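You operate a simulated robot arm through the tools that you are given. There is no shell and no other tool.

The job below is to be done with a simulated robot arm. You get a single attempt, and the scene is never put back.

## Task
Run the mixer on fast for 2.0 min, then raise the lid.
Fine: set the time on the white dial and let the dial stop it; unlock to raise the lid; turn the red switch off last.

It is judged by the outcome, as a careful person would: the job done as asked, and still so three seconds after it is handed in. It fails if anything else is knocked over, pushed out of place, dropped, spilled or broken. Lids that push on must go on centred and level and be pressed home; caps that screw on are set level and turned clockwise until they are tight.

## Robot
A 6-joint arm with a two-finger parallel gripper, fixed in place. Base frame: the origin is at the foot of the arm, x ahead of it, y to its left, z up. Readings come in mm, degrees, newtons and seconds.
With the tool pointing down near the work surface it reaches from about 100 to 640 mm from the base axis. Its first joint turns from -66.0 to 66.0 degrees. Payload 2.45 kg.
The TCP is the grasp point between the finger pads, 24 mm short of the fingertips. In the tool frame z runs along the fingers and y along their closing line. The gripper opens to 68 mm. The fingers are 17 mm wide and 10 mm thick; the gripper's body (40 by 70 mm) begins 41 mm behind the TCP.
Orientation is that of the tool frame in the base frame, as [roll, pitch, yaw] about the fixed x, y, z axes, in that order (R = Rz(yaw) Ry(pitch) Rx(roll)). With the fingers straight down and closing along the base's y, the tool's x points along the base's -x, its y along +y and its z along -z.

## Interface
- The arm moves only by the tool jog_arm. Its argument "targets" is a list that holds one entry, the list of rows, each a list of 7 numbers: the turn, a rotation vector about the base's x, y, z in degrees, then the shift along the base's x, y, z in m, then the gripper command, from -1 (fully open) to 1 (shut), values between in proportion. In form: [[[ax, ay, az, tx, ty, tz, fingers], ...]]. A call has 1 to 20 rows; each row is the pose to reach, as a shift and turn from the pose commanded when the call began. A row lasts 0.2 s, in which the tool goes at most 50 mm and 8.6 degrees; a call with a longer step from one row to the next is refused whole, and so is a gripper value outside its range. Where a pose cannot be reached the arm comes as near as it can. A force on the tool above 40 N (or 10 N above the force at the start of the call, whichever is more), or a blocked arm, ends the call early, and 0.2 s more pass. The fingers move at their own pace (about 108 mm/s each) and stop on an object; they squeeze with about 25 N. The grip force told is the motor's: it shows also when the fingers shut on nothing. Time passes only in rows, and 0.2 s behind the last, so rows that repeat a pose let the fingers close. It gives the time, the measured TCP pose, the force on the tool (base axes), the opening and the grip force at its end, in the units of the frame above (readings bear some noise), with the torque about the TCP (base axes, N m) and any sound that the robot's microphone picked up.
- Cameras (640 x 400 px; columns grow to the right, rows downward): "scene" is fixed at [191.1, 431.3, 1486.9]; the picture's right is [-0.51, -0.86, 0.00], its down [-0.31, 0.18, -0.93] and it looks along [0.80, -0.48, -0.36] (base axes); focal length 225 px, centre (320, 200). "wrist" rides on the gripper at [84, 11, -75] in the tool frame; the picture's right is [-0.13, 0.99, 0.00], its down [-0.60, -0.08, -0.79] and it looks along [-0.79, -0.10, 0.61] (tool axes); focal length 251 px, centre (320, 200). There is no depth. A picture from a camera that has moved, and an enlarged one, comes with that camera's place and axes in the base frame and with its lens.
- capture(camera): a new picture of that camera. It takes no simulated time.
- enlarge(camera, box): a new picture of the part [left, top, right, bottom] of that camera's present view, enlarged. It takes no simulated time.
- finish_job(): hands the job in; it is judged then, once.

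Nothing tells you positions but the pictures and the camera data. Unless the task says otherwise, let go and move clear before handing in.

The tools are called by a JSON object that holds its "op" and its "data". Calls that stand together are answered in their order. jog_arm: Moves the arm, as the interface text tells. Its arguments: {"type":"object","properties":{"targets":{"type":"array","items":{"type":"array","items":{"type":"array","items":{"type":"number"}}}}},"required":["targets"]} The other tools are called the same way: capture (camera) takes a picture; enlarge (camera, box) takes an enlarged picture of a part of a camera's view; finish_job () hands the job in.

At the start:

```text
t: 0.0
tcp_pos: [391.6, 191.4, 1426.3]
tcp_rot: [179.7, 0.1, -179.9]
ft_force: [0.6, 0.1, -0.8]
torque: [-0.03, 0.02, 0.05]
width: 67.8
finger_force: 0.1
```

scene: 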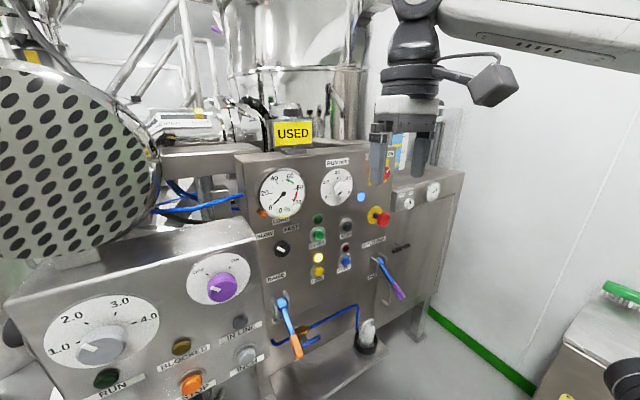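
wrist: 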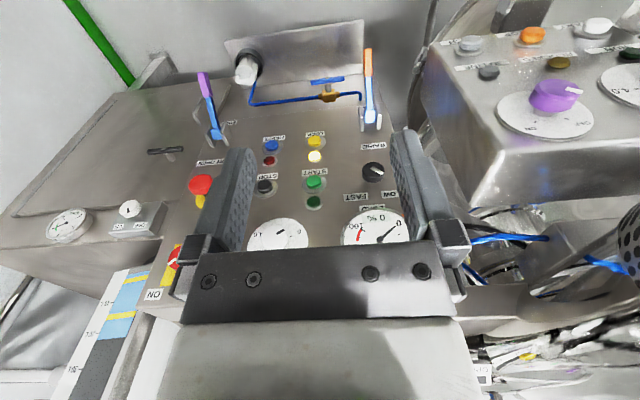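

I see a mixer control panel with dials, push-buttons, a slow/fast selector, a raise lever and a lock lever. I'll enlarge the views to read the labels before moving.

{"op": "enlarge", "data": {"camera": "scene", "box": [230, 140, 430, 265]}}

{"op": "enlarge", "data": {"camera": "scene", "box": [240, 225, 440, 350]}}

{"op": "enlarge", "data": {"camera": "wrist", "box": [140, 40, 460, 240]}}

{"op": "enlarge", "data": {"camera": "scene", "box": [0, 220, 260, 400]}}

{"op": "enlarge", "data": {"camera": "scene", "box": [360, 120, 480, 195]}}

```text
3.20 times, centred on (330, 202) of scene
camera zoom: at [191.1, 431.3, 1486.9], right [-0.51, -0.86, 0.0], down [-0.31, 0.18, -0.93], along [0.8, -0.48, -0.36], focal length 721 px, centre (288, 192)
```

zoom: 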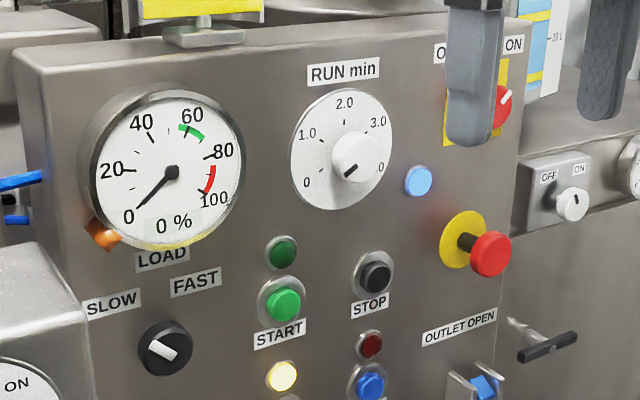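

```text
3.20 times, centred on (340, 288) of scene
camera zoom: at [191.1, 431.3, 1486.9], right [-0.51, -0.86, 0.0], down [-0.31, 0.18, -0.93], along [0.8, -0.48, -0.36], focal length 721 px, centre (256, -80)
```

zoom: 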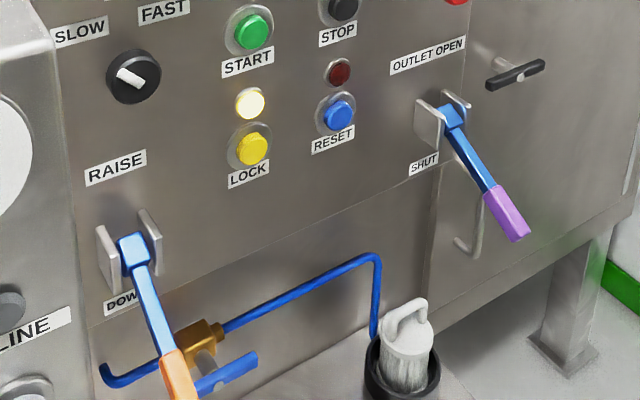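

```text
2.00 times, centred on (300, 140) of wrist
camera zoom: at [307.9, 200.9, 1500.0], right [0.13, 0.99, 0.0], down [0.6, -0.08, 0.79], along [0.79, -0.1, -0.61], focal length 503 px, centre (360, 320)
```

zoom: 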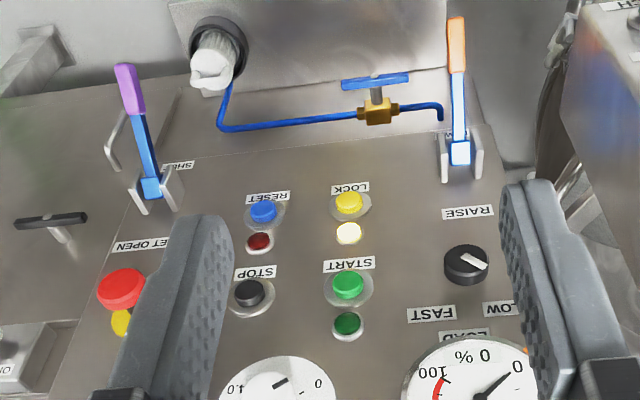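

```text
2.22 times, centred on (130, 310) of scene
camera zoom: at [191.1, 431.3, 1486.9], right [-0.51, -0.86, 0.0], down [-0.31, 0.18, -0.93], along [0.8, -0.48, -0.36], focal length 501 px, centre (742, -44)
```

zoom: 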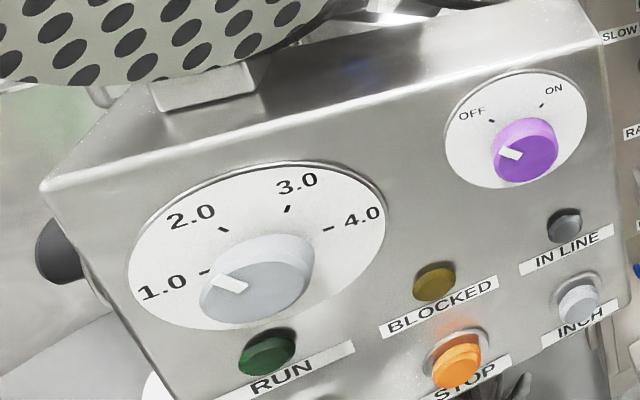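

```text
5.33 times, centred on (420, 158) of scene
camera zoom: at [191.1, 431.3, 1486.9], right [-0.51, -0.86, 0.0], down [-0.31, 0.18, -0.93], along [0.8, -0.48, -0.36], focal length 1202 px, centre (-213, 427)
```

zoom: 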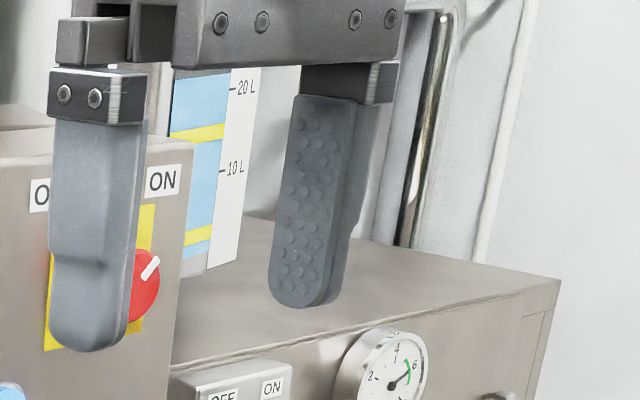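

The mixer panel looks vertical and faces the arm at about x≈690. Rough triangulation puts START near (686,139,1157), the speed selector near (672,259,1159), the white dial near (690,75,1290) and the red switch near (677,-102,1310). The RAISE lever pivots near (664,273,991). I'll swing the tool to horizontal in free space in front of the panel and look closer.

{"op": "jog_arm", "data": {"targets": [[[0, -8.18, 0, 0.008, -0.0038, -0.0115, -1], [0, -16.36, 0, 0.016, -0.0076, -0.023, -1], [0, -24.54, 0, 0.024, -0.0114, -0.0345, -1], [0, -32.72, 0, 0.032, -0.0152, -0.046, -1], [0, -40.9, 0, 0.04, -0.019, -0.0575, -1], [0, -49.08, 0, 0.048, -0.0228, -0.069, -1], [0, -57.26, 0, 0.056, -0.0266, -0.0805, -1], [0, -65.44, 0, 0.064, -0.0304, -0.092, -1], [0, -73.62, 0, 0.072, -0.0342, -0.1035, -1], [0, -81.8, 0, 0.08, -0.038, -0.115, -1], [0, -90, 0, 0.088, -0.0414, -0.1263, -1], [0, -90, 0, 0.088, -0.0414, -0.1263, -1]]]}}

```text
t: 2.6
tcp_pos: [479.1, 149.0, 1297.8]
tcp_rot: [-34.7, 89.8, -34.5]
ft_force: [-0.1, 0.3, 0.3]
torque: [0.02, 0.06, -0.01]
width: 68.0
finger_force: 0.1
out of reach, approached as far as the arm can: row 5, 6, 7, 8, 9, 10
```

{"op": "capture", "data": {"camera": "scene"}}

{"op": "capture", "data": {"camera": "wrist"}}

```text
taken
```

scene: 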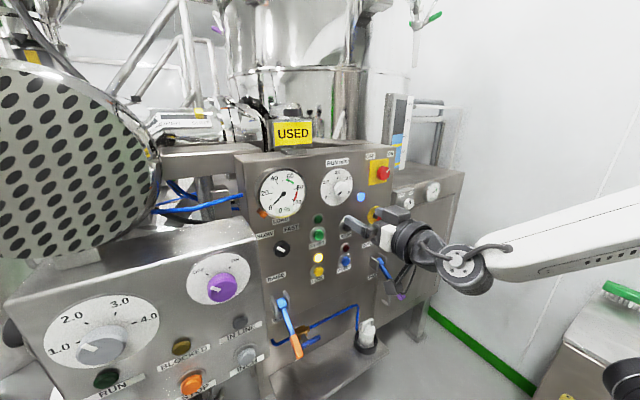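

```text
taken
camera wrist: at [404.9, 159.2, 1213.7], right [0.0, 0.99, 0.13], down [-0.79, -0.08, 0.6], along [0.61, -0.1, 0.79], focal length 251 px, centre (320, 200)
```

wrist: 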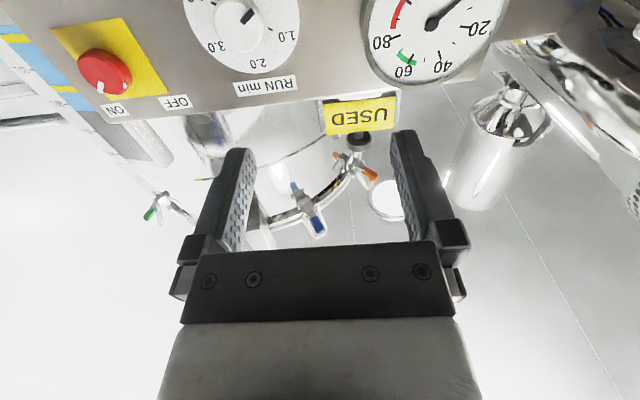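

The tool is now horizontal and the panel is unobstructed. I'll zoom in on the red switch, the dial and the rest of the panel.

{"op": "enlarge", "data": {"camera": "scene", "box": [310, 140, 410, 202]}}

{"op": "enlarge", "data": {"camera": "scene", "box": [250, 150, 350, 212]}}

{"op": "enlarge", "data": {"camera": "scene", "box": [250, 205, 350, 267]}}

{"op": "enlarge", "data": {"camera": "wrist", "box": [40, 0, 360, 200]}}

{"op": "enlarge", "data": {"camera": "scene", "box": [150, 60, 400, 216]}}

```text
6.40 times, centred on (360, 171) of scene
camera zoom: at [191.1, 431.3, 1486.9], right [-0.51, -0.86, 0.0], down [-0.31, 0.18, -0.93], along [0.8, -0.48, -0.36], focal length 1443 px, centre (64, 386)
```

zoom: 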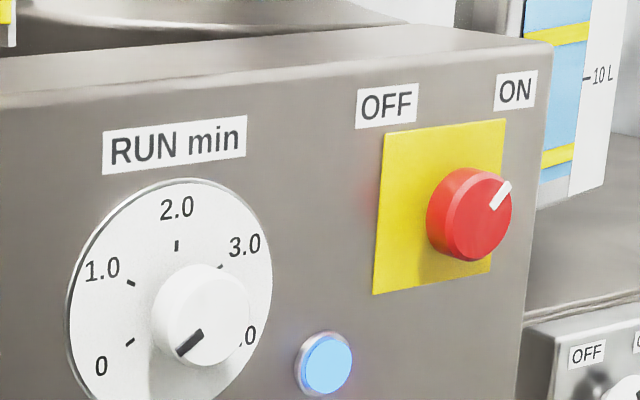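

```text
6.40 times, centred on (300, 181) of scene
camera zoom: at [191.1, 431.3, 1486.9], right [-0.51, -0.86, 0.0], down [-0.31, 0.18, -0.93], along [0.8, -0.48, -0.36], focal length 1443 px, centre (448, 322)
```

zoom: 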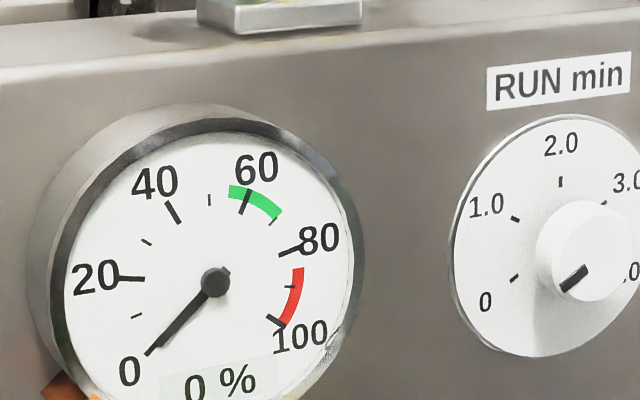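

```text
6.40 times, centred on (300, 236) of scene
camera zoom: at [191.1, 431.3, 1486.9], right [-0.51, -0.86, 0.0], down [-0.31, 0.18, -0.93], along [0.8, -0.48, -0.36], focal length 1443 px, centre (448, -30)
```

zoom: 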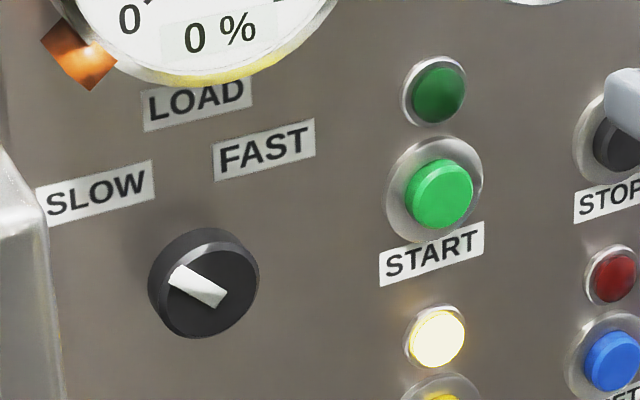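

```text
2.00 times, centred on (200, 100) of wrist
camera zoom: at [404.9, 159.2, 1213.7], right [0.0, 0.99, 0.13], down [-0.79, -0.08, 0.6], along [0.61, -0.1, 0.79], focal length 503 px, centre (560, 400)
```

zoom: 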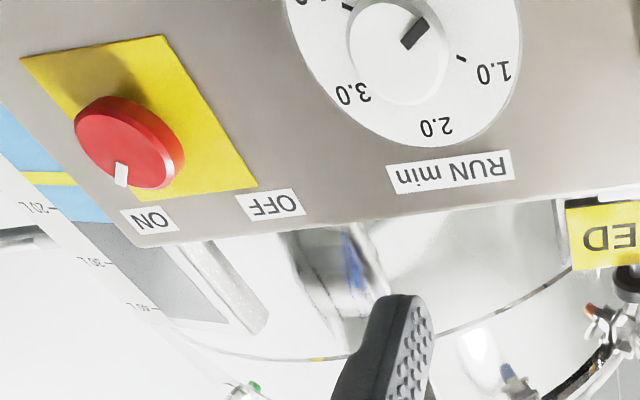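

```text
2.56 times, centred on (275, 138) of scene
camera zoom: at [191.1, 431.3, 1486.9], right [-0.51, -0.86, 0.0], down [-0.31, 0.18, -0.93], along [0.8, -0.48, -0.36], focal length 577 px, centre (435, 359)
```

zoom: 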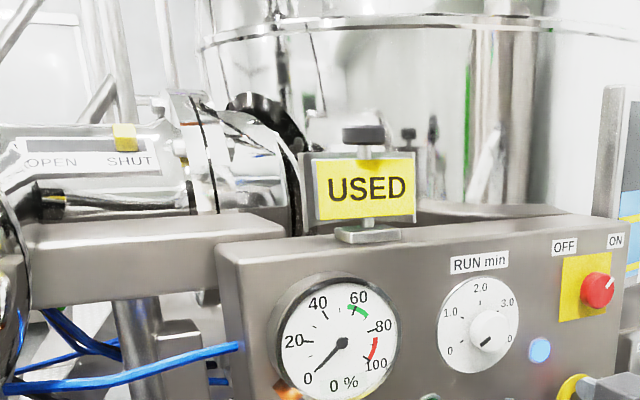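

The red switch is ON, the dial is at 0 and the selector is at SLOW. I'll tilt the tool so the wrist camera looks squarely at the panel and I can measure it more accurately.

{"op": "jog_arm", "data": {"targets": [[[0, 7.4, 0, -0.005, -0.007, -0.012, -1], [0, 14.8, 0, -0.01, -0.014, -0.024, -1], [0, 22.2, 0, -0.015, -0.021, -0.036, -1], [0, 29.6, 0, -0.02, -0.028, -0.048, -1], [0, 37.0, 0, -0.025, -0.035, -0.06, -1], [0, 44.4, 0, -0.03, -0.042, -0.072, -1], [0, 52, 0, -0.035, -0.05, -0.085, -1]]]}}

{"op": "capture", "data": {"camera": "wrist"}}

{"op": "capture", "data": {"camera": "scene"}}

```text
t: 4.2
tcp_pos: [451.1, 101.4, 1211.2]
tcp_rot: [179.8, 38.0, -180.0]
ft_force: [0.8, 0.1, -0.6]
torque: [0.02, -0.05, -0.03]
width: 68.1
finger_force: 0.1
out of reach, approached as far as the arm can: row 2, 3, 4, 5, 6, 7
```

```text
taken
camera wrist: at [339.4, 111.6, 1218.4], right [0.1, 0.99, 0.08], down [-0.01, -0.08, 1.0], along [0.99, -0.1, 0.0], focal length 251 px, centre (320, 200)
```

wrist: 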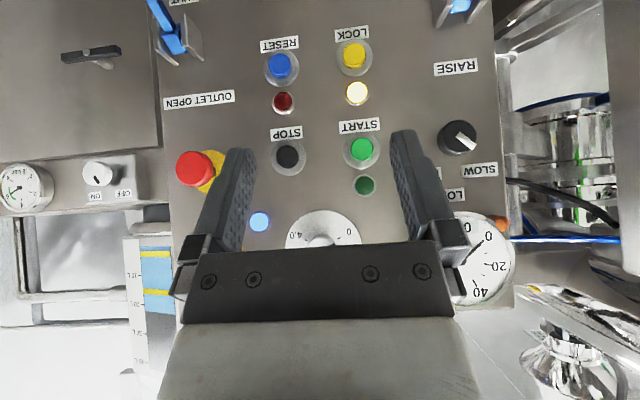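

```text
taken
```

scene: 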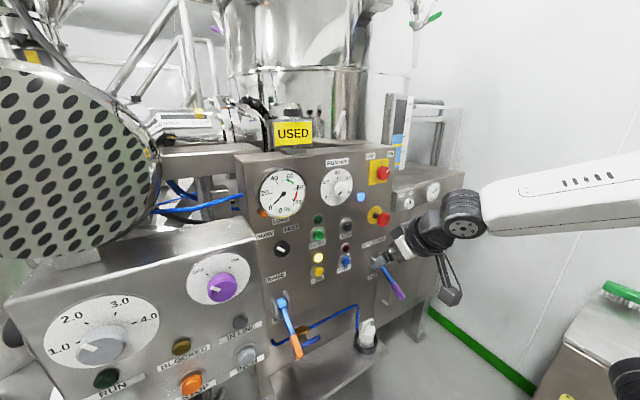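

Good, this is a head-on view. I'll enlarge it for measurements.

{"op": "enlarge", "data": {"camera": "wrist", "box": [240, 0, 520, 175]}}

{"op": "enlarge", "data": {"camera": "wrist", "box": [140, 80, 460, 280]}}

{"op": "enlarge", "data": {"camera": "scene", "box": [250, 210, 410, 310]}}

{"op": "enlarge", "data": {"camera": "scene", "box": [220, 210, 340, 285]}}

```text
2.29 times, centred on (380, 88) of wrist
camera zoom: at [339.4, 111.6, 1218.4], right [0.1, 0.99, 0.08], down [-0.01, -0.08, 1.0], along [0.99, -0.1, 0.0], focal length 575 px, centre (183, 457)
```

zoom: 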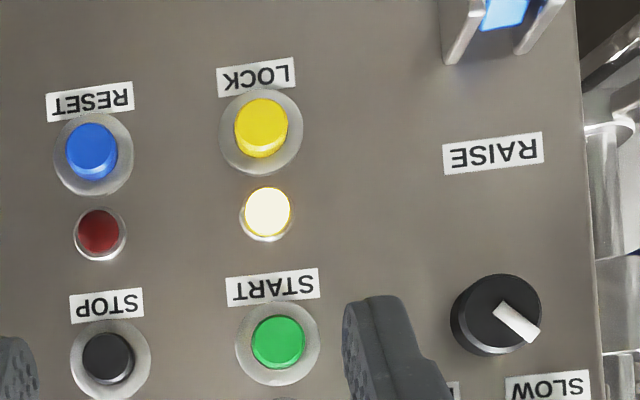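

```text
2.00 times, centred on (300, 180) of wrist
camera zoom: at [339.4, 111.6, 1218.4], right [0.1, 0.99, 0.08], down [-0.01, -0.08, 1.0], along [0.99, -0.1, 0.0], focal length 503 px, centre (360, 240)
```

zoom: 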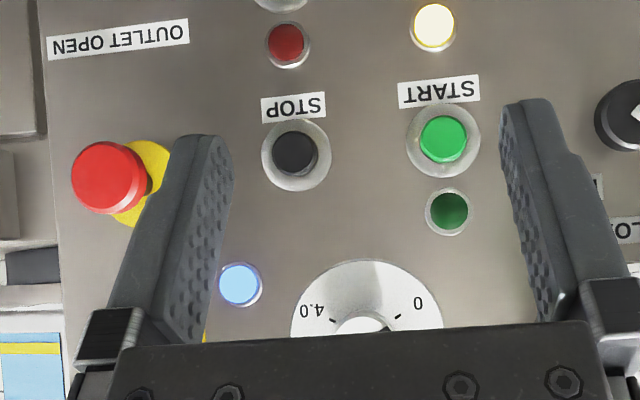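

```text
4.00 times, centred on (330, 260) of scene
camera zoom: at [191.1, 431.3, 1486.9], right [-0.51, -0.86, 0.0], down [-0.31, 0.18, -0.93], along [0.8, -0.48, -0.36], focal length 902 px, centre (280, -40)
```

zoom: 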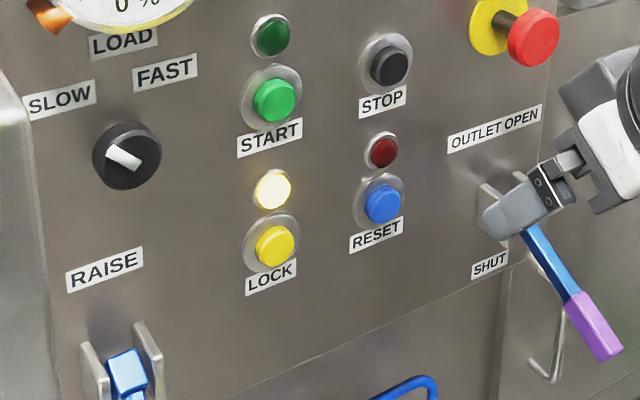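

```text
5.33 times, centred on (280, 248) of scene
camera zoom: at [191.1, 431.3, 1486.9], right [-0.51, -0.86, 0.0], down [-0.31, 0.18, -0.93], along [0.8, -0.48, -0.36], focal length 1202 px, centre (533, -53)
```

zoom: 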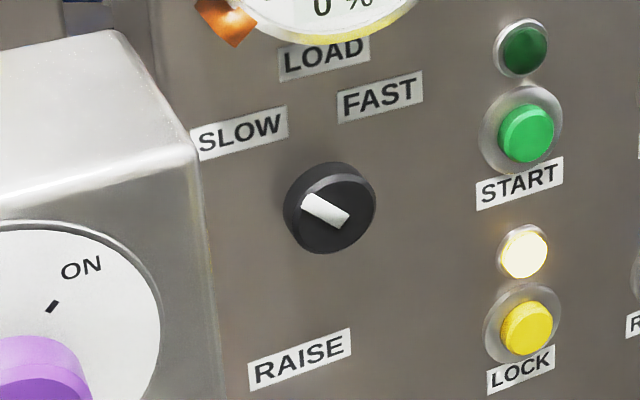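

I've measured the main targets. The panel plane is at x≈690, the selector knob centre at (667,257,1157) with a diameter of about 46 mm, and the dial knob centre at (667,76,1290). I'll bring the tool back to horizontal in front of the selector.

{"op": "jog_arm", "data": {"targets": [[[0, -7.4, 0, 0.015, 0.018, -0.007, -1], [0, -14.8, 0, 0.03, 0.036, -0.014, -1], [0, -22.2, 0, 0.045, 0.054, -0.021, -1], [0, -29.6, 0, 0.06, 0.072, -0.028, -1], [0, -37.0, 0, 0.075, 0.09, -0.035, -1], [0, -44.4, 0, 0.095, 0.108, -0.042, -1], [0, -52, 0, 0.115, 0.13, -0.053, -1], [0, -52, 0, 0.115, 0.13, -0.053, -1]]]}}

{"op": "capture", "data": {"camera": "scene"}}

{"op": "capture", "data": {"camera": "wrist"}}

```text
t: 6.0
tcp_pos: [566.0, 232.3, 1158.1]
tcp_rot: [-3.7, 89.9, -3.4]
ft_force: [0.1, 0.2, 0.1]
torque: [0.01, -0.01, 0.01]
width: 68.1
finger_force: 0.2
```

```text
taken
```

scene: 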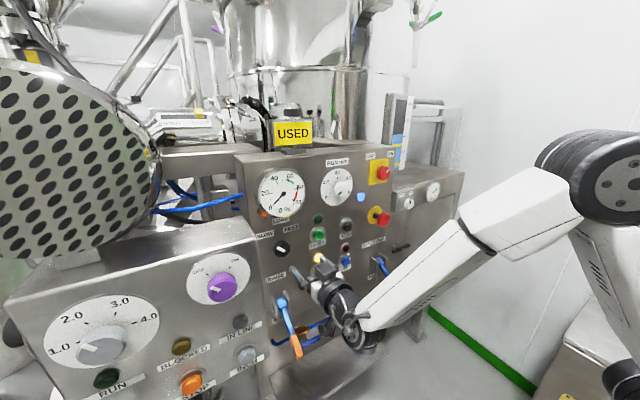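

```text
taken
camera wrist: at [492.0, 242.9, 1072.8], right [0.0, 0.99, 0.13], down [-0.79, -0.08, 0.6], along [0.61, -0.1, 0.79], focal length 251 px, centre (320, 200)
```

wrist: 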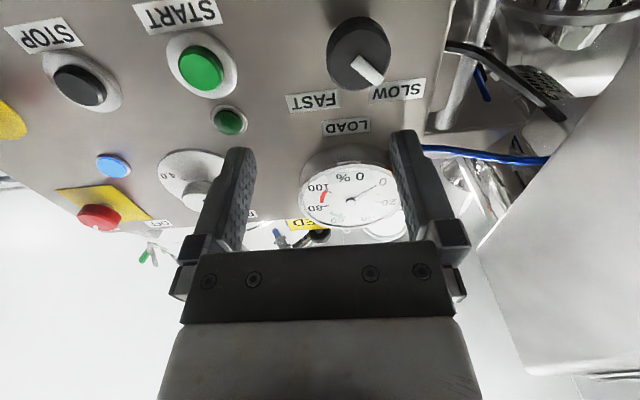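

The tool is horizontal in front of the selector. The cabinet on the left has its side at y≈365, so I'll roll the tool −90° with the camera swinging to the right. That lets me turn the selector clockwise without the camera hitting the cabinet.

{"op": "jog_arm", "data": {"targets": [[[-8.18, 0, 0, 0.002, 0.0022, 0, -1], [-16.36, 0, 0, 0.004, 0.0044, 0, -1], [-24.54, 0, 0, 0.006, 0.0066, 0, -1], [-32.72, 0, 0, 0.008, 0.0088, 0, -1], [-40.9, 0, 0, 0.01, 0.011, 0, -1], [-49.08, 0, 0, 0.012, 0.0132, 0, -1], [-57.26, 0, 0, 0.014, 0.0154, 0, -1], [-65.44, 0, 0, 0.016, 0.0176, 0, -1], [-73.62, 0, 0, 0.018, 0.0198, 0, -1], [-81.8, 0, 0, 0.02, 0.022, 0, -1], [-90, 0, 0, 0.022, 0.025, -0.001, -1], [-90, 0, 0, 0.022, 0.025, -0.001, -1]]]}}

{"op": "capture", "data": {"camera": "scene"}}

{"op": "capture", "data": {"camera": "wrist"}}

```text
t: 8.6
tcp_pos: [589.6, 257.2, 1157.1]
tcp_rot: [-90.2, -0.3, -90.0]
ft_force: [0.4, 0.1, 0.6]
torque: [0.02, 0.01, 0.0]
width: 67.9
finger_force: 0.1
```

```text
taken
```

scene: 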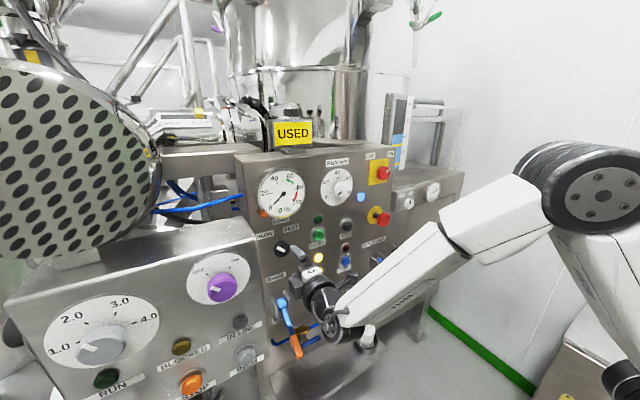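

```text
taken
camera wrist: at [514.1, 172.8, 1146.2], right [0.0, 0.13, -0.99], down [-0.79, 0.6, 0.08], along [0.61, 0.79, 0.1], focal length 251 px, centre (320, 200)
```

wrist: 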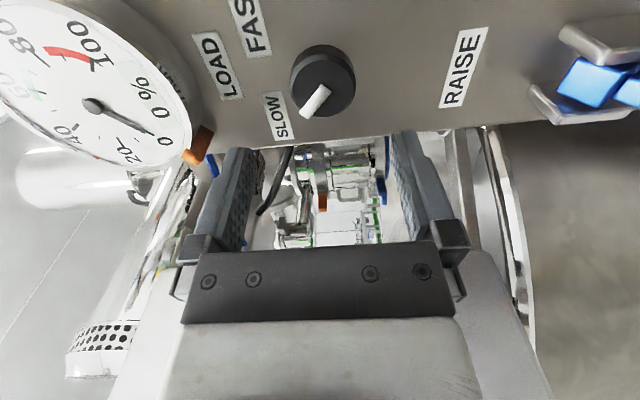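

The knob lines up with the tool axis, apart from being about 2 mm lower. I'll advance so the fingers straddle it, stopping short of the panel.

{"op": "jog_arm", "data": {"targets": [[[0, 0, 0, 0.015, 0, -0.002, -1], [0, 0, 0, 0.03, 0, -0.002, -1], [0, 0, 0, 0.045, 0, -0.002, -1], [0, 0, 0, 0.056, 0, -0.002, -1], [0, 0, 0, 0.064, 0, -0.002, -1], [0, 0, 0, 0.068, 0, -0.002, -1], [0, 0, 0, 0.068, 0, -0.002, -1]]]}}

{"op": "capture", "data": {"camera": "wrist"}}

{"op": "enlarge", "data": {"camera": "scene", "box": [240, 210, 360, 285]}}

```text
t: 10.2
tcp_pos: [656.9, 257.1, 1155.2]
tcp_rot: [-90.3, -0.2, -90.0]
ft_force: [0.1, 0.2, -0.1]
torque: [0.01, 0.0, 0.0]
width: 68.0
finger_force: 0.2
```

```text
taken
camera wrist: at [582.5, 172.6, 1144.3], right [0.0, 0.13, -0.99], down [-0.79, 0.6, 0.08], along [0.61, 0.79, 0.1], focal length 251 px, centre (320, 200)
```

wrist: 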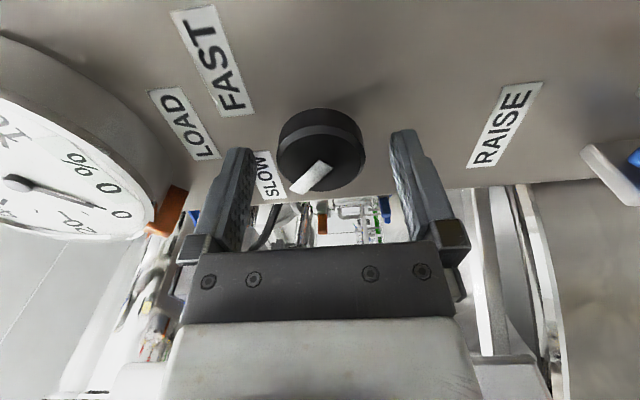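

```text
5.33 times, centred on (300, 248) of scene
camera zoom: at [191.1, 431.3, 1486.9], right [-0.51, -0.86, 0.0], down [-0.31, 0.18, -0.93], along [0.8, -0.48, -0.36], focal length 1202 px, centre (427, -53)
```

zoom: 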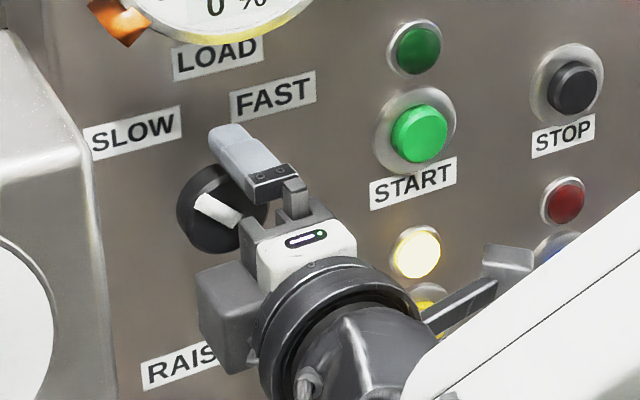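

The geometry checks out, with the fingertips overlapping the knob by about 14 mm. I'll close on the knob.

{"op": "jog_arm", "data": {"targets": [[[0, 0, 0, 0.002, 0, 0, 0.0], [0, 0, 0, 0.002, 0, 0, 1], [0, 0, 0, 0.002, 0, 0, 1], [0, 0, 0, 0.002, 0, 0, 1]]]}}

```text
t: 11.2
tcp_pos: [658.2, 257.1, 1155.1]
tcp_rot: [-90.3, 0.0, -90.0]
ft_force: [-21.0, -4.0, 0.0]
torque: [0.05, -0.32, -0.2]
width: 43.4
finger_force: 45.0
```

The knob is gripped at a width of 43.4 mm. I'll turn it clockwise (+x rotation) in steps and watch the forces.

{"op": "jog_arm", "data": {"targets": [[[5, 0, 0, -0.0005, 0, 0, 1], [10, 0, 0, -0.001, 0, 0, 1], [16, 0, 0, -0.001, 0, 0, 1], [22, 0, 0, -0.001, 0, 0, 1], [28, 0, 0, -0.001, 0, 0, 1], [34, 0, 0, -0.001, 0, 0, 1], [40, 0, 0, -0.001, 0, 0, 1], [40, 0, 0, -0.001, 0, 0, 1]]]}}

{"op": "capture", "data": {"camera": "wrist"}}

{"op": "enlarge", "data": {"camera": "scene", "box": [240, 210, 360, 285]}}

```text
t: 13.0
tcp_pos: [658.9, 257.5, 1153.6]
tcp_rot: [-90.4, 40.0, -90.0]
ft_force: [3.6, 7.7, -15.9]
torque: [-0.04, -0.26, 0.44]
width: 43.2
finger_force: 44.9
```

```text
taken
camera wrist: at [582.9, 199.7, 1091.3], right [-0.01, 0.74, -0.68], down [-0.79, 0.41, 0.45], along [0.61, 0.54, 0.58], focal length 251 px, centre (320, 200)
```

wrist: 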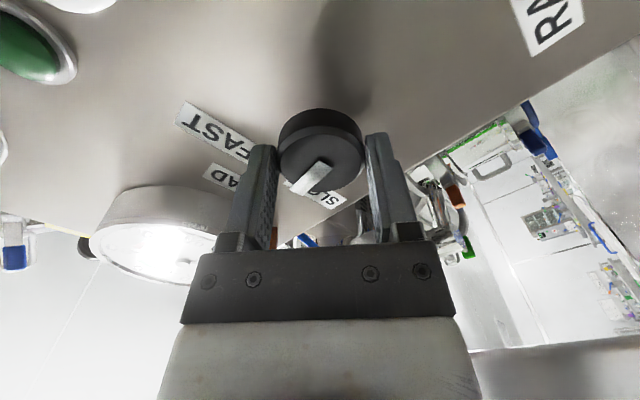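

```text
5.33 times, centred on (300, 248) of scene
camera zoom: at [191.6, 431.7, 1486.7], right [-0.51, -0.86, 0.0], down [-0.31, 0.18, -0.93], along [0.8, -0.48, -0.36], focal length 1202 px, centre (427, -53)
```

zoom: 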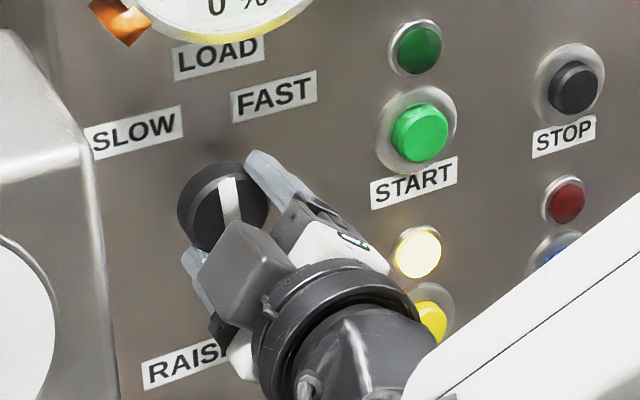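

The pointer is turning with the grip. I'll continue toward FAST.

{"op": "jog_arm", "data": {"targets": [[[6, 0, 0, 0, 0, -0.001, 1], [12, 0, 0, 0, 0, -0.001, 1], [18, 0, 0, 0, 0, -0.001, 1], [24, 0, 0, 0, 0, -0.001, 1], [30, 0, 0, 0, 0, -0.001, 1], [36, 0, 0, 0, 0, -0.001, 1], [41, 0, 0, 0, 0, -0.001, 1], [46, 0, 0, 0, 0, -0.001, 1], [46, 0, 0, 0, 0, -0.001, 1]]]}}

{"op": "capture", "data": {"camera": "wrist"}}

{"op": "enlarge", "data": {"camera": "scene", "box": [240, 210, 360, 285]}}

```text
t: 15.0
tcp_pos: [657.9, 258.8, 1152.3]
tcp_rot: [-92.7, 86.0, -92.3]
ft_force: [3.5, 22.0, -19.3]
torque: [-0.02, -0.56, 0.5]
width: 43.4
finger_force: 44.7
```

```text
taken
camera wrist: at [582.7, 263.5, 1068.0], right [-0.01, 1.0, 0.06], down [-0.79, -0.04, 0.61], along [0.61, -0.04, 0.79], focal length 251 px, centre (320, 200)
```

wrist: 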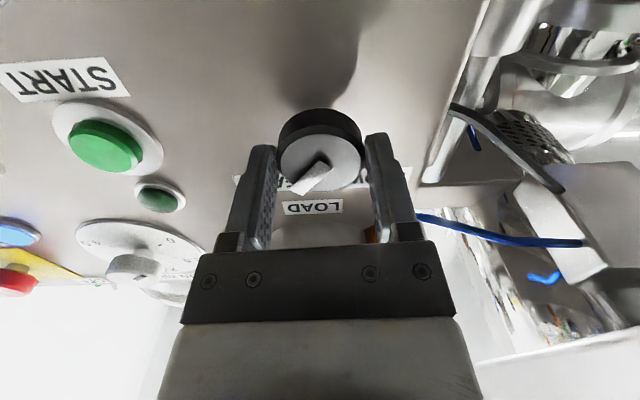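

```text
5.33 times, centred on (300, 248) of scene
camera zoom: at [191.6, 432.2, 1486.5], right [-0.51, -0.86, 0.0], down [-0.31, 0.18, -0.93], along [0.8, -0.48, -0.36], focal length 1202 px, centre (427, -53)
```

zoom: 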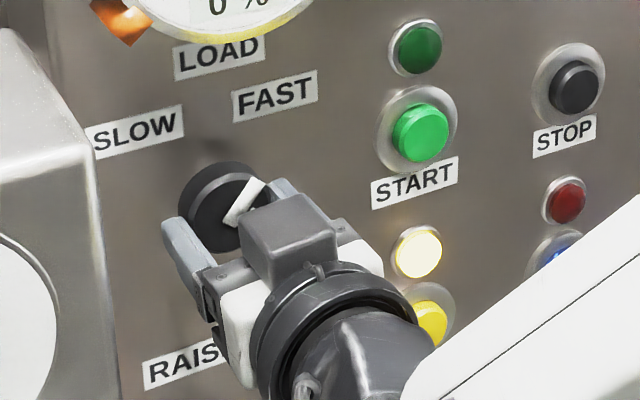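

The pointer is now toward FAST. I'll add a few more degrees with a slight recentring, to be sure it's seated against its stop.

{"op": "jog_arm", "data": {"targets": [[[1, 0, 0, 0, 0.001, -0.0005, 1], [2, 0, 0, 0, 0.0015, -0.001, 1], [4, 0, 0, 0, 0.002, -0.0015, 1], [4, 0, 0, 0, 0.002, -0.0015, 1]]]}}

```text
t: 16.0
tcp_pos: [657.6, 259.6, 1151.6]
tcp_rot: [-86.2, 90.0, -86.0]
ft_force: [-8.0, 12.0, -5.8]
torque: [-0.12, 1.4, 0.13]
width: 43.0
finger_force: 45.1
```

Now I'll release, back off and check the pointer.

{"op": "jog_arm", "data": {"targets": [[[0, 0, 0, 0, 0, 0, -1], [0, 0, 0, 0, 0, 0, -1], [0, 0, 0, 0, 0, 0, -1], [0, 0, 0, -0.03, 0, 0, -1], [0, 0, 0, -0.065, 0, 0, -1], [0, 0, 0, -0.09, -0.02, 0.02, -1], [0, 0, 0, -0.1, -0.06, 0.03, -1], [0, 0, 0, -0.1, -0.1, 0.05, -1]]]}}

{"op": "capture", "data": {"camera": "wrist"}}

{"op": "enlarge", "data": {"camera": "scene", "box": [240, 210, 360, 285]}}

```text
t: 17.8
tcp_pos: [557.1, 159.8, 1201.5]
tcp_rot: [-16.1, 89.9, -15.9]
ft_force: [1.1, 0.4, -0.5]
torque: [-0.05, -0.01, 0.04]
width: 67.9
finger_force: 0.0
```

```text
taken
camera wrist: at [482.4, 169.6, 1117.5], right [0.0, 0.99, 0.13], down [-0.79, -0.08, 0.6], along [0.61, -0.1, 0.79], focal length 251 px, centre (320, 200)
```

wrist: 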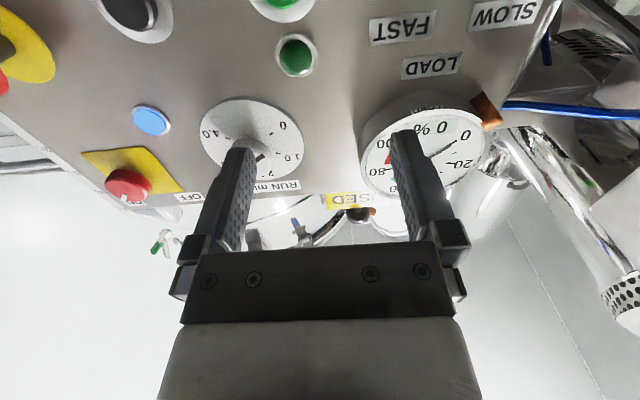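

```text
5.33 times, centred on (300, 248) of scene
camera zoom: at [191.1, 431.3, 1486.9], right [-0.51, -0.86, 0.0], down [-0.31, 0.18, -0.93], along [0.8, -0.48, -0.36], focal length 1202 px, centre (427, -53)
```

zoom: 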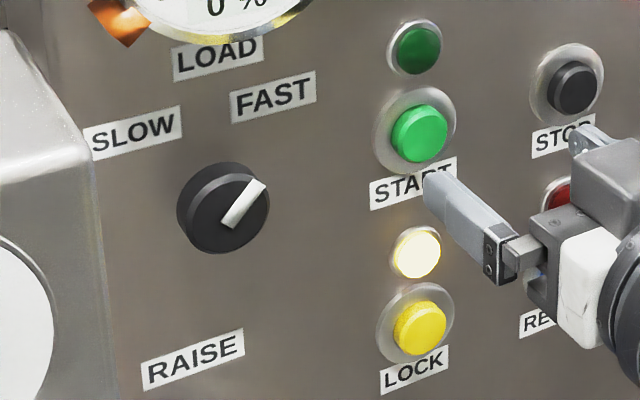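

The selector is now on FAST. Next is the white RUN dial: I'll move in front of it at about (y=76, z=1290) with the tool rolled −90°.

{"op": "jog_arm", "data": {"targets": [[[-8.18, 0, 0, 0, -0.008, 0.008, -1], [-16.36, 0, 0, 0, -0.016, 0.016, -1], [-24.54, 0, 0, 0, -0.024, 0.024, -1], [-32.72, 0, 0, 0, -0.032, 0.032, -1], [-40.9, 0, 0, 0, -0.04, 0.04, -1], [-49.08, 0, 0, 0, -0.048, 0.049, -1], [-57.26, 0, 0, 0, -0.056, 0.057, -1], [-65.44, 0, 0, 0.003, -0.064, 0.065, -1], [-73.62, 0, 0, 0.006, -0.072, 0.073, -1], [-81.8, 0, 0, 0.01, -0.08, 0.081, -1], [-90, 0, 0, 0.013, -0.084, 0.089, -1], [-90, 0, 0, 0.013, -0.084, 0.089, -1]]]}}

{"op": "capture", "data": {"camera": "wrist"}}

{"op": "enlarge", "data": {"camera": "scene", "box": [290, 140, 410, 215]}}

```text
t: 20.4
tcp_pos: [571.4, 74.4, 1292.3]
tcp_rot: [-90.1, -0.2, -90.0]
ft_force: [0.6, 0.1, -1.4]
torque: [-0.01, 0.0, 0.0]
width: 68.1
finger_force: 0.1
```

```text
taken
camera wrist: at [496.0, -9.6, 1281.4], right [0.0, 0.13, -0.99], down [-0.79, 0.6, 0.08], along [0.61, 0.79, 0.1], focal length 251 px, centre (320, 200)
```

wrist: 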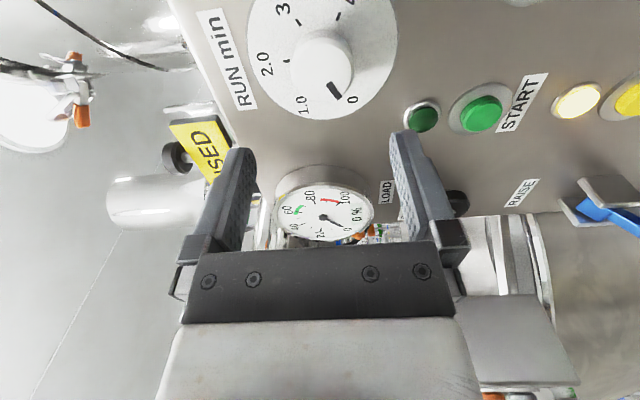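

```text
5.33 times, centred on (350, 178) of scene
camera zoom: at [191.1, 431.3, 1486.9], right [-0.51, -0.86, 0.0], down [-0.31, 0.18, -0.93], along [0.8, -0.48, -0.36], focal length 1202 px, centre (160, 320)
```

zoom: 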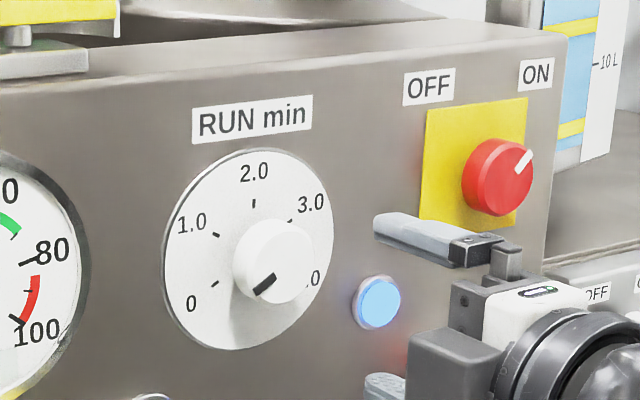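

{"op": "enlarge", "data": {"camera": "wrist", "box": [220, 0, 420, 125]}}

```text
3.20 times, centred on (320, 62) of wrist
camera zoom: at [496.0, -9.6, 1281.4], right [0.0, 0.13, -0.99], down [-0.79, 0.6, 0.08], along [0.61, 0.79, 0.1], focal length 805 px, centre (320, 640)
```

zoom: 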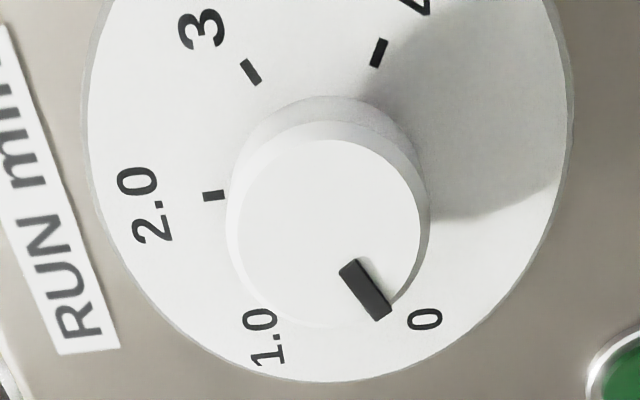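

The dial knob front centre works out at about (667,74.5,1289.8), with the pointer on 0. I'll advance with the fingers straddling it.

{"op": "jog_arm", "data": {"targets": [[[0, 0, 0, 0.02, 0.0005, -0.0025, -1], [0, 0, 0, 0.04, 0.0005, -0.0025, -1], [0, 0, 0, 0.06, 0.0005, -0.0025, -1], [0, 0, 0, 0.073, 0.0005, -0.0025, -1], [0, 0, 0, 0.081, 0.0005, -0.0025, -1], [0, 0, 0, 0.085, 0.0005, -0.0025, -1], [0, 0, 0, 0.085, 0.0005, -0.0025, -1]]]}}

{"op": "capture", "data": {"camera": "wrist"}}

{"op": "enlarge", "data": {"camera": "scene", "box": [290, 140, 410, 215]}}

```text
t: 22.0
tcp_pos: [656.5, 75.5, 1288.9]
tcp_rot: [-90.2, 0.0, -89.9]
ft_force: [-0.2, 0.5, -0.1]
torque: [0.04, -0.02, 0.01]
width: 68.2
finger_force: 0.2
```

```text
taken
camera wrist: at [581.0, -8.7, 1278.1], right [0.0, 0.13, -0.99], down [-0.79, 0.6, 0.08], along [0.61, 0.79, 0.1], focal length 251 px, centre (320, 200)
```

wrist: 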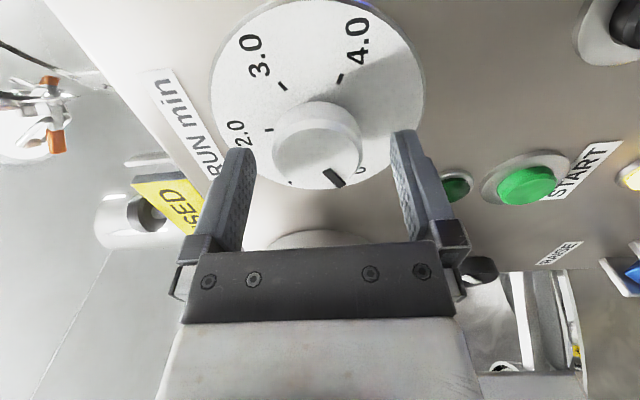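

```text
5.33 times, centred on (350, 178) of scene
camera zoom: at [191.1, 431.3, 1486.9], right [-0.51, -0.86, 0.0], down [-0.31, 0.18, -0.93], along [0.8, -0.48, -0.36], focal length 1202 px, centre (160, 320)
```

zoom: 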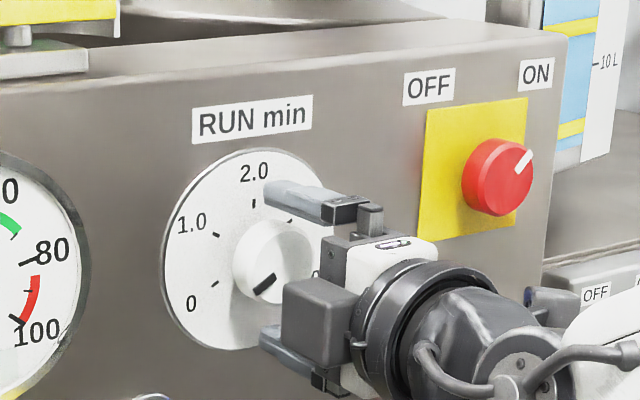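

Alignment is good, with the knob centre only about 1.3 mm higher. I'll adjust and close on the knob.

{"op": "jog_arm", "data": {"targets": [[[0, 0, 0, 0.0, 0, 0.0013, -0.5], [0, 0, 0, 0.0, 0, 0.0013, 0.2], [0, 0, 0, 0.0, 0, 0.0013, 1], [0, 0, 0, 0.0, 0, 0.0013, 1], [0, 0, 0, 0.0, 0, 0.0013, 1]]]}}

```text
t: 23.2
tcp_pos: [655.3, 76.5, 1289.7]
tcp_rot: [-90.3, 0.0, -90.0]
ft_force: [0.5, -1.2, -2.2]
torque: [-0.03, 0.03, -0.05]
width: 43.5
finger_force: 45.1
```

{"op": "jog_arm", "data": {"targets": [[[6, 0, 0, 0, 0, 0, 1], [12, 0, 0, 0, 0, 0, 1], [18, 0, 0, 0, 0, 0, 1], [24, 0, 0, 0, 0, 0, 1], [30, 0, 0, 0, 0, 0, 1], [36, 0, 0, 0, 0, 0, 1], [42, 0, 0, 0, 0, 0, 1], [48, 0, 0, 0, 0, 0, 1], [54, 0, 0, 0, 0, 0, 1], [60, 0, 0, 0, 0, 0, 1], [60, 0, 0, 0, 0, 0, 1]]]}}

{"op": "capture", "data": {"camera": "wrist"}}

{"op": "enlarge", "data": {"camera": "scene", "box": [290, 140, 410, 215]}}

```text
t: 25.6
tcp_pos: [656.6, 74.9, 1289.7]
tcp_rot: [-89.9, 60.0, -89.7]
ft_force: [7.4, -3.8, 5.0]
torque: [-0.02, 0.42, -0.18]
width: 43.4
finger_force: 45.1
```

```text
taken
camera wrist: at [581.1, 42.4, 1212.4], right [0.0, 0.92, -0.38], down [-0.79, 0.23, 0.56], along [0.61, 0.3, 0.73], focal length 251 px, centre (320, 200)
```

wrist: 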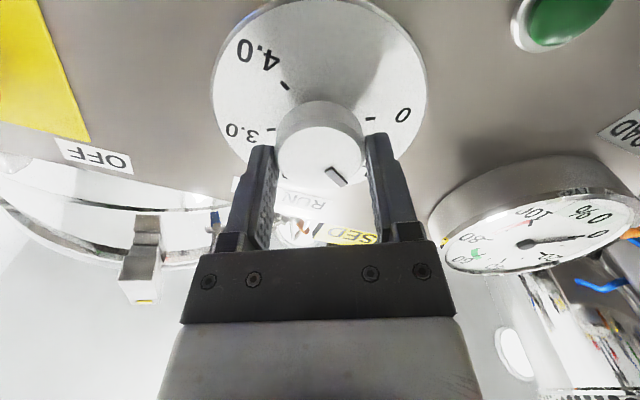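

```text
5.33 times, centred on (350, 178) of scene
camera zoom: at [191.4, 431.1, 1486.9], right [-0.51, -0.86, 0.0], down [-0.31, 0.18, -0.93], along [0.8, -0.48, -0.36], focal length 1202 px, centre (160, 320)
```

zoom: 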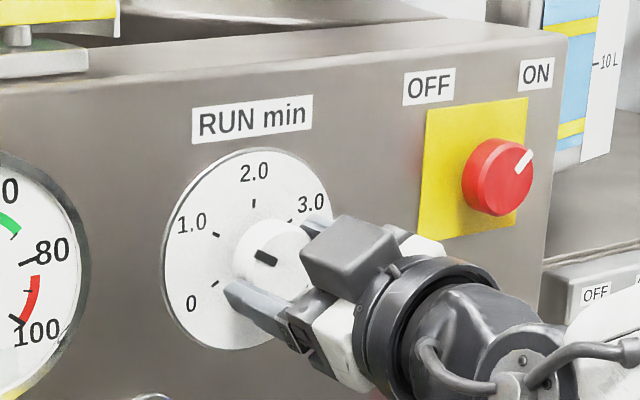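

The dial is tracking the grip, now near 1.0. I'll continue the turn towards 2.0.

{"op": "jog_arm", "data": {"targets": [[[6, 0, 0, 0, 0, 0, 1], [12, 0, 0, 0, 0, 0, 1], [18, 0, 0, 0, 0, 0, 1], [24, 0, 0, 0, 0, 0, 1], [30, 0, 0, 0, 0, 0, 1], [36, 0, 0, 0, 0, 0, 1], [42, 0, 0, 0, 0, 0, 1], [48, 0, 0, 0, 0, 0, 1], [54, 0, 0, 0, 0, 0, 1], [60, 0, 0, 0, 0, 0, 1], [66, 0, 0, 0, 0, 0, 1], [66, 0, 0, 0, 0, 0, 1]]]}}

{"op": "capture", "data": {"camera": "wrist"}}

{"op": "enlarge", "data": {"camera": "scene", "box": [290, 140, 410, 215]}}

```text
t: 27.2
tcp_pos: [655.4, 74.8, 1290.9]
tcp_rot: [93.1, 78.5, 91.6]
ft_force: [6.9, -9.6, -0.3]
torque: [-0.03, 0.24, 0.09]
width: 43.5
finger_force: 44.7
out of reach, approached as far as the arm can: row 7, 8
stopped in row 8: the force on the tool passed its limit at 54 N (the readings are from after the stop); the commanded pose is now the measured one
```

```text
taken
camera wrist: at [581.0, 104.4, 1211.4], right [0.03, 0.95, 0.32], down [-0.79, -0.18, 0.58], along [0.61, -0.27, 0.74], focal length 251 px, centre (320, 200)
```

wrist: 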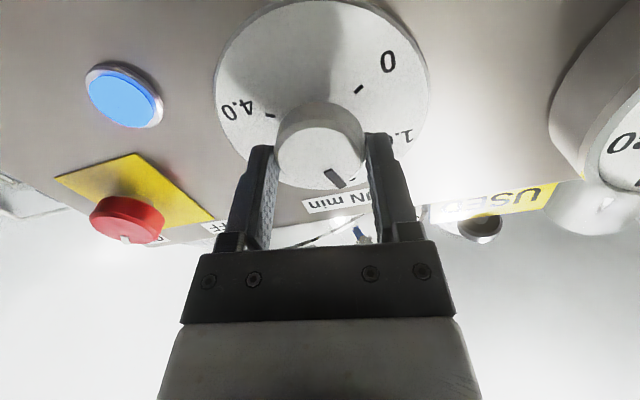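

```text
5.33 times, centred on (350, 178) of scene
camera zoom: at [191.4, 430.9, 1486.9], right [-0.51, -0.86, 0.0], down [-0.31, 0.18, -0.93], along [0.8, -0.48, -0.36], focal length 1202 px, centre (160, 320)
```

zoom: 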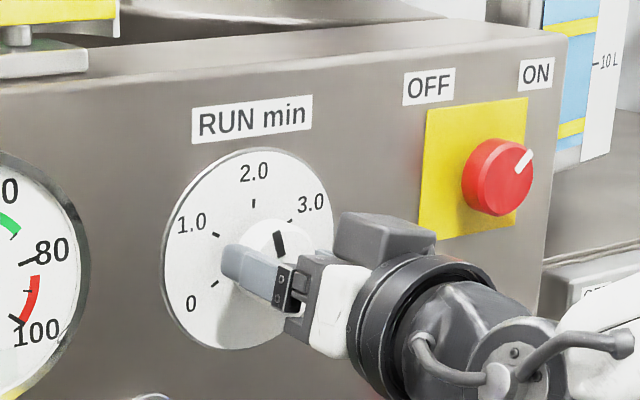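

I hit the wrist-roll limit with the pointer at about 1.5. I'll open the fingers in place, roll back 60° around the knob, and re-grip.

{"op": "jog_arm", "data": {"targets": [[[0, 0, 0, 0, 0, 0, -1], [0, 0, 0, 0, 0, 0, -1], [0, 0, 0, 0, 0, 0, -1], [-7.5, 0.02, 0.2, 0, 0, -0.0003, -1], [-15, 0.05, 0.4, 0, 0, -0.0005, -1], [-22.5, 0.07, 0.6, 0.0005, -0.0003, -0.0007, -1], [-30, 0.1, 0.8, 0.0005, -0.0003, -0.0007, -1], [-37.5, 0.12, 1.0, 0.0005, -0.0003, -0.0007, -1], [-45, 0.14, 1.2, 0.0005, -0.0003, -0.0007, -1], [-52.5, 0.16, 1.4, 0.0005, -0.0003, -0.0007, -1], [-60, 0.19, 1.58, 0.0005, -0.0003, -0.0007, -1], [-60, 0.19, 1.58, 0.0005, -0.0003, -0.0007, -1]]]}}

{"op": "capture", "data": {"camera": "wrist"}}

{"op": "enlarge", "data": {"camera": "scene", "box": [290, 140, 410, 215]}}

```text
t: 29.8
tcp_pos: [655.7, 76.5, 1290.3]
tcp_rot: [-90.1, 41.3, -90.0]
ft_force: [0.5, -0.1, -0.9]
torque: [-0.02, 0.0, 0.0]
width: 67.8
finger_force: 0.1
```

```text
taken
camera wrist: at [580.9, 20.5, 1226.6], right [0.0, 0.75, -0.66], down [-0.79, 0.4, 0.46], along [0.61, 0.52, 0.6], focal length 251 px, centre (320, 200)
```

wrist: 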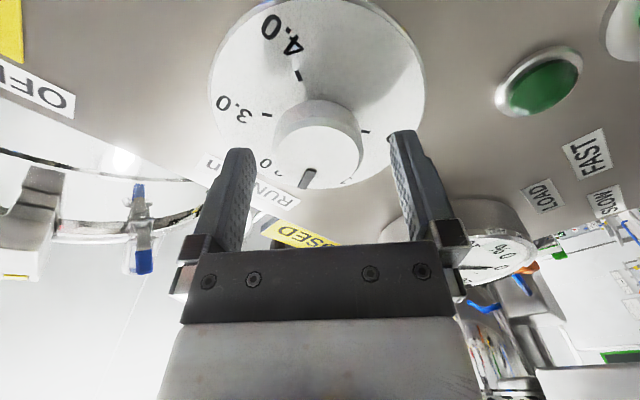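

```text
5.33 times, centred on (350, 178) of scene
camera zoom: at [191.1, 431.3, 1486.9], right [-0.51, -0.86, 0.0], down [-0.31, 0.18, -0.93], along [0.8, -0.48, -0.36], focal length 1202 px, centre (160, 320)
```

zoom: 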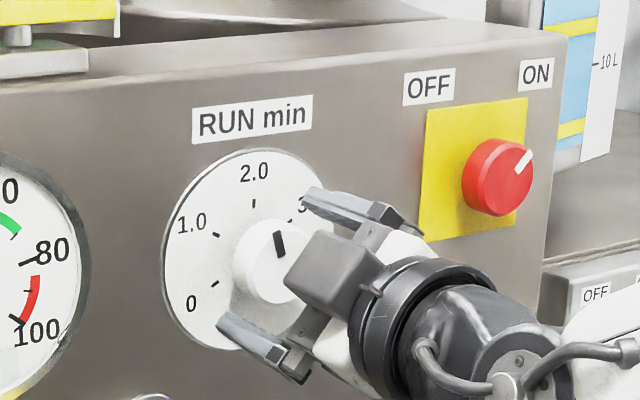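

{"op": "enlarge", "data": {"camera": "scene", "box": [316, 163, 364, 193]}}

{"op": "enlarge", "data": {"camera": "wrist", "box": [200, 60, 440, 210]}}

```text
13.33 times, centred on (340, 178) of scene
camera zoom: at [191.1, 431.3, 1486.9], right [-0.51, -0.86, 0.0], down [-0.31, 0.18, -0.93], along [0.8, -0.48, -0.36], focal length 3006 px, centre (53, 493)
```

zoom: 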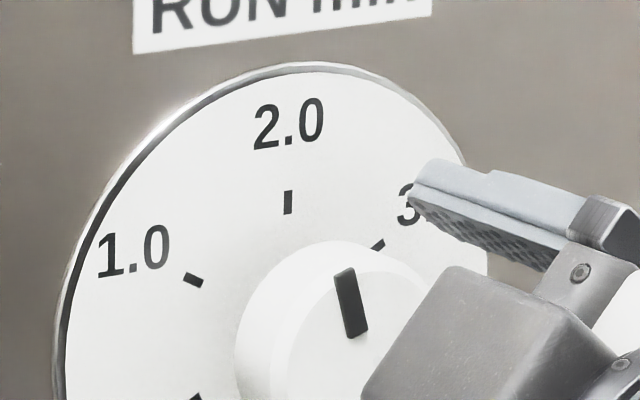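

```text
2.67 times, centred on (320, 135) of wrist
camera zoom: at [580.9, 20.5, 1226.6], right [0.0, 0.75, -0.66], down [-0.79, 0.4, 0.46], along [0.61, 0.52, 0.6], focal length 670 px, centre (320, 373)
```

zoom: 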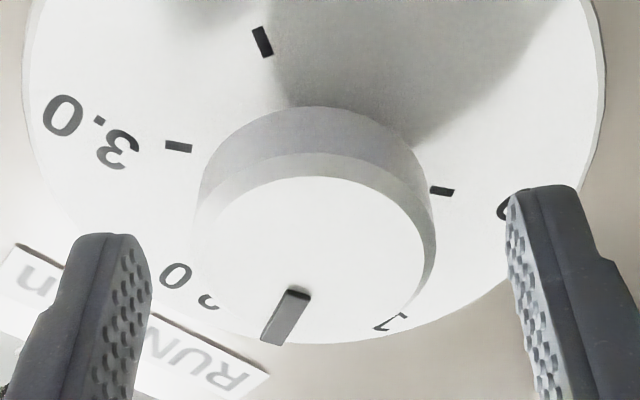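

From the tick positions the scale is 60° per minute (0 at −120°, 2.0 at the top). The pointer is at about −18.5° and needs another 18.5°. I'll re-grip and turn that much.

{"op": "jog_arm", "data": {"targets": [[[0, 0, 0, 0, -0.0012, 0, -0.4], [0, 0, 0, 0, -0.0012, 0, 0.3], [0, 0, 0, 0, -0.0012, 0, 1], [0, 0, 0, 0, -0.0012, 0, 1], [0, 0, 0, 0, -0.0012, 0, 1]]]}}

{"op": "enlarge", "data": {"camera": "wrist", "box": [200, 60, 440, 210]}}

```text
t: 31.0
tcp_pos: [654.9, 75.3, 1289.8]
tcp_rot: [-89.9, 41.5, -89.9]
ft_force: [2.0, -0.4, 2.2]
torque: [0.0, -0.07, -0.02]
width: 43.6
finger_force: 45.5
```

```text
2.67 times, centred on (320, 135) of wrist
camera zoom: at [581.0, 19.4, 1226.5], right [0.0, 0.75, -0.66], down [-0.79, 0.4, 0.46], along [0.61, 0.52, 0.6], focal length 670 px, centre (320, 373)
```

zoom: 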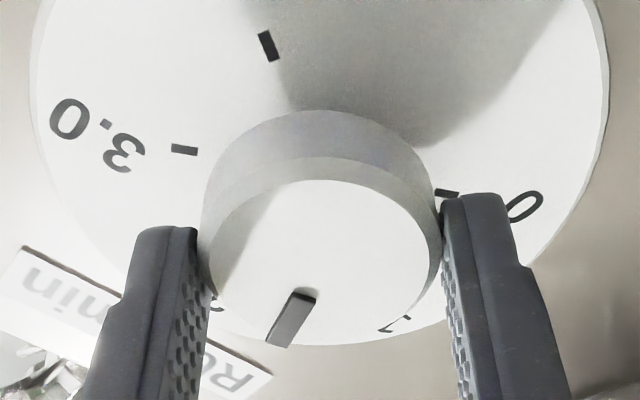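

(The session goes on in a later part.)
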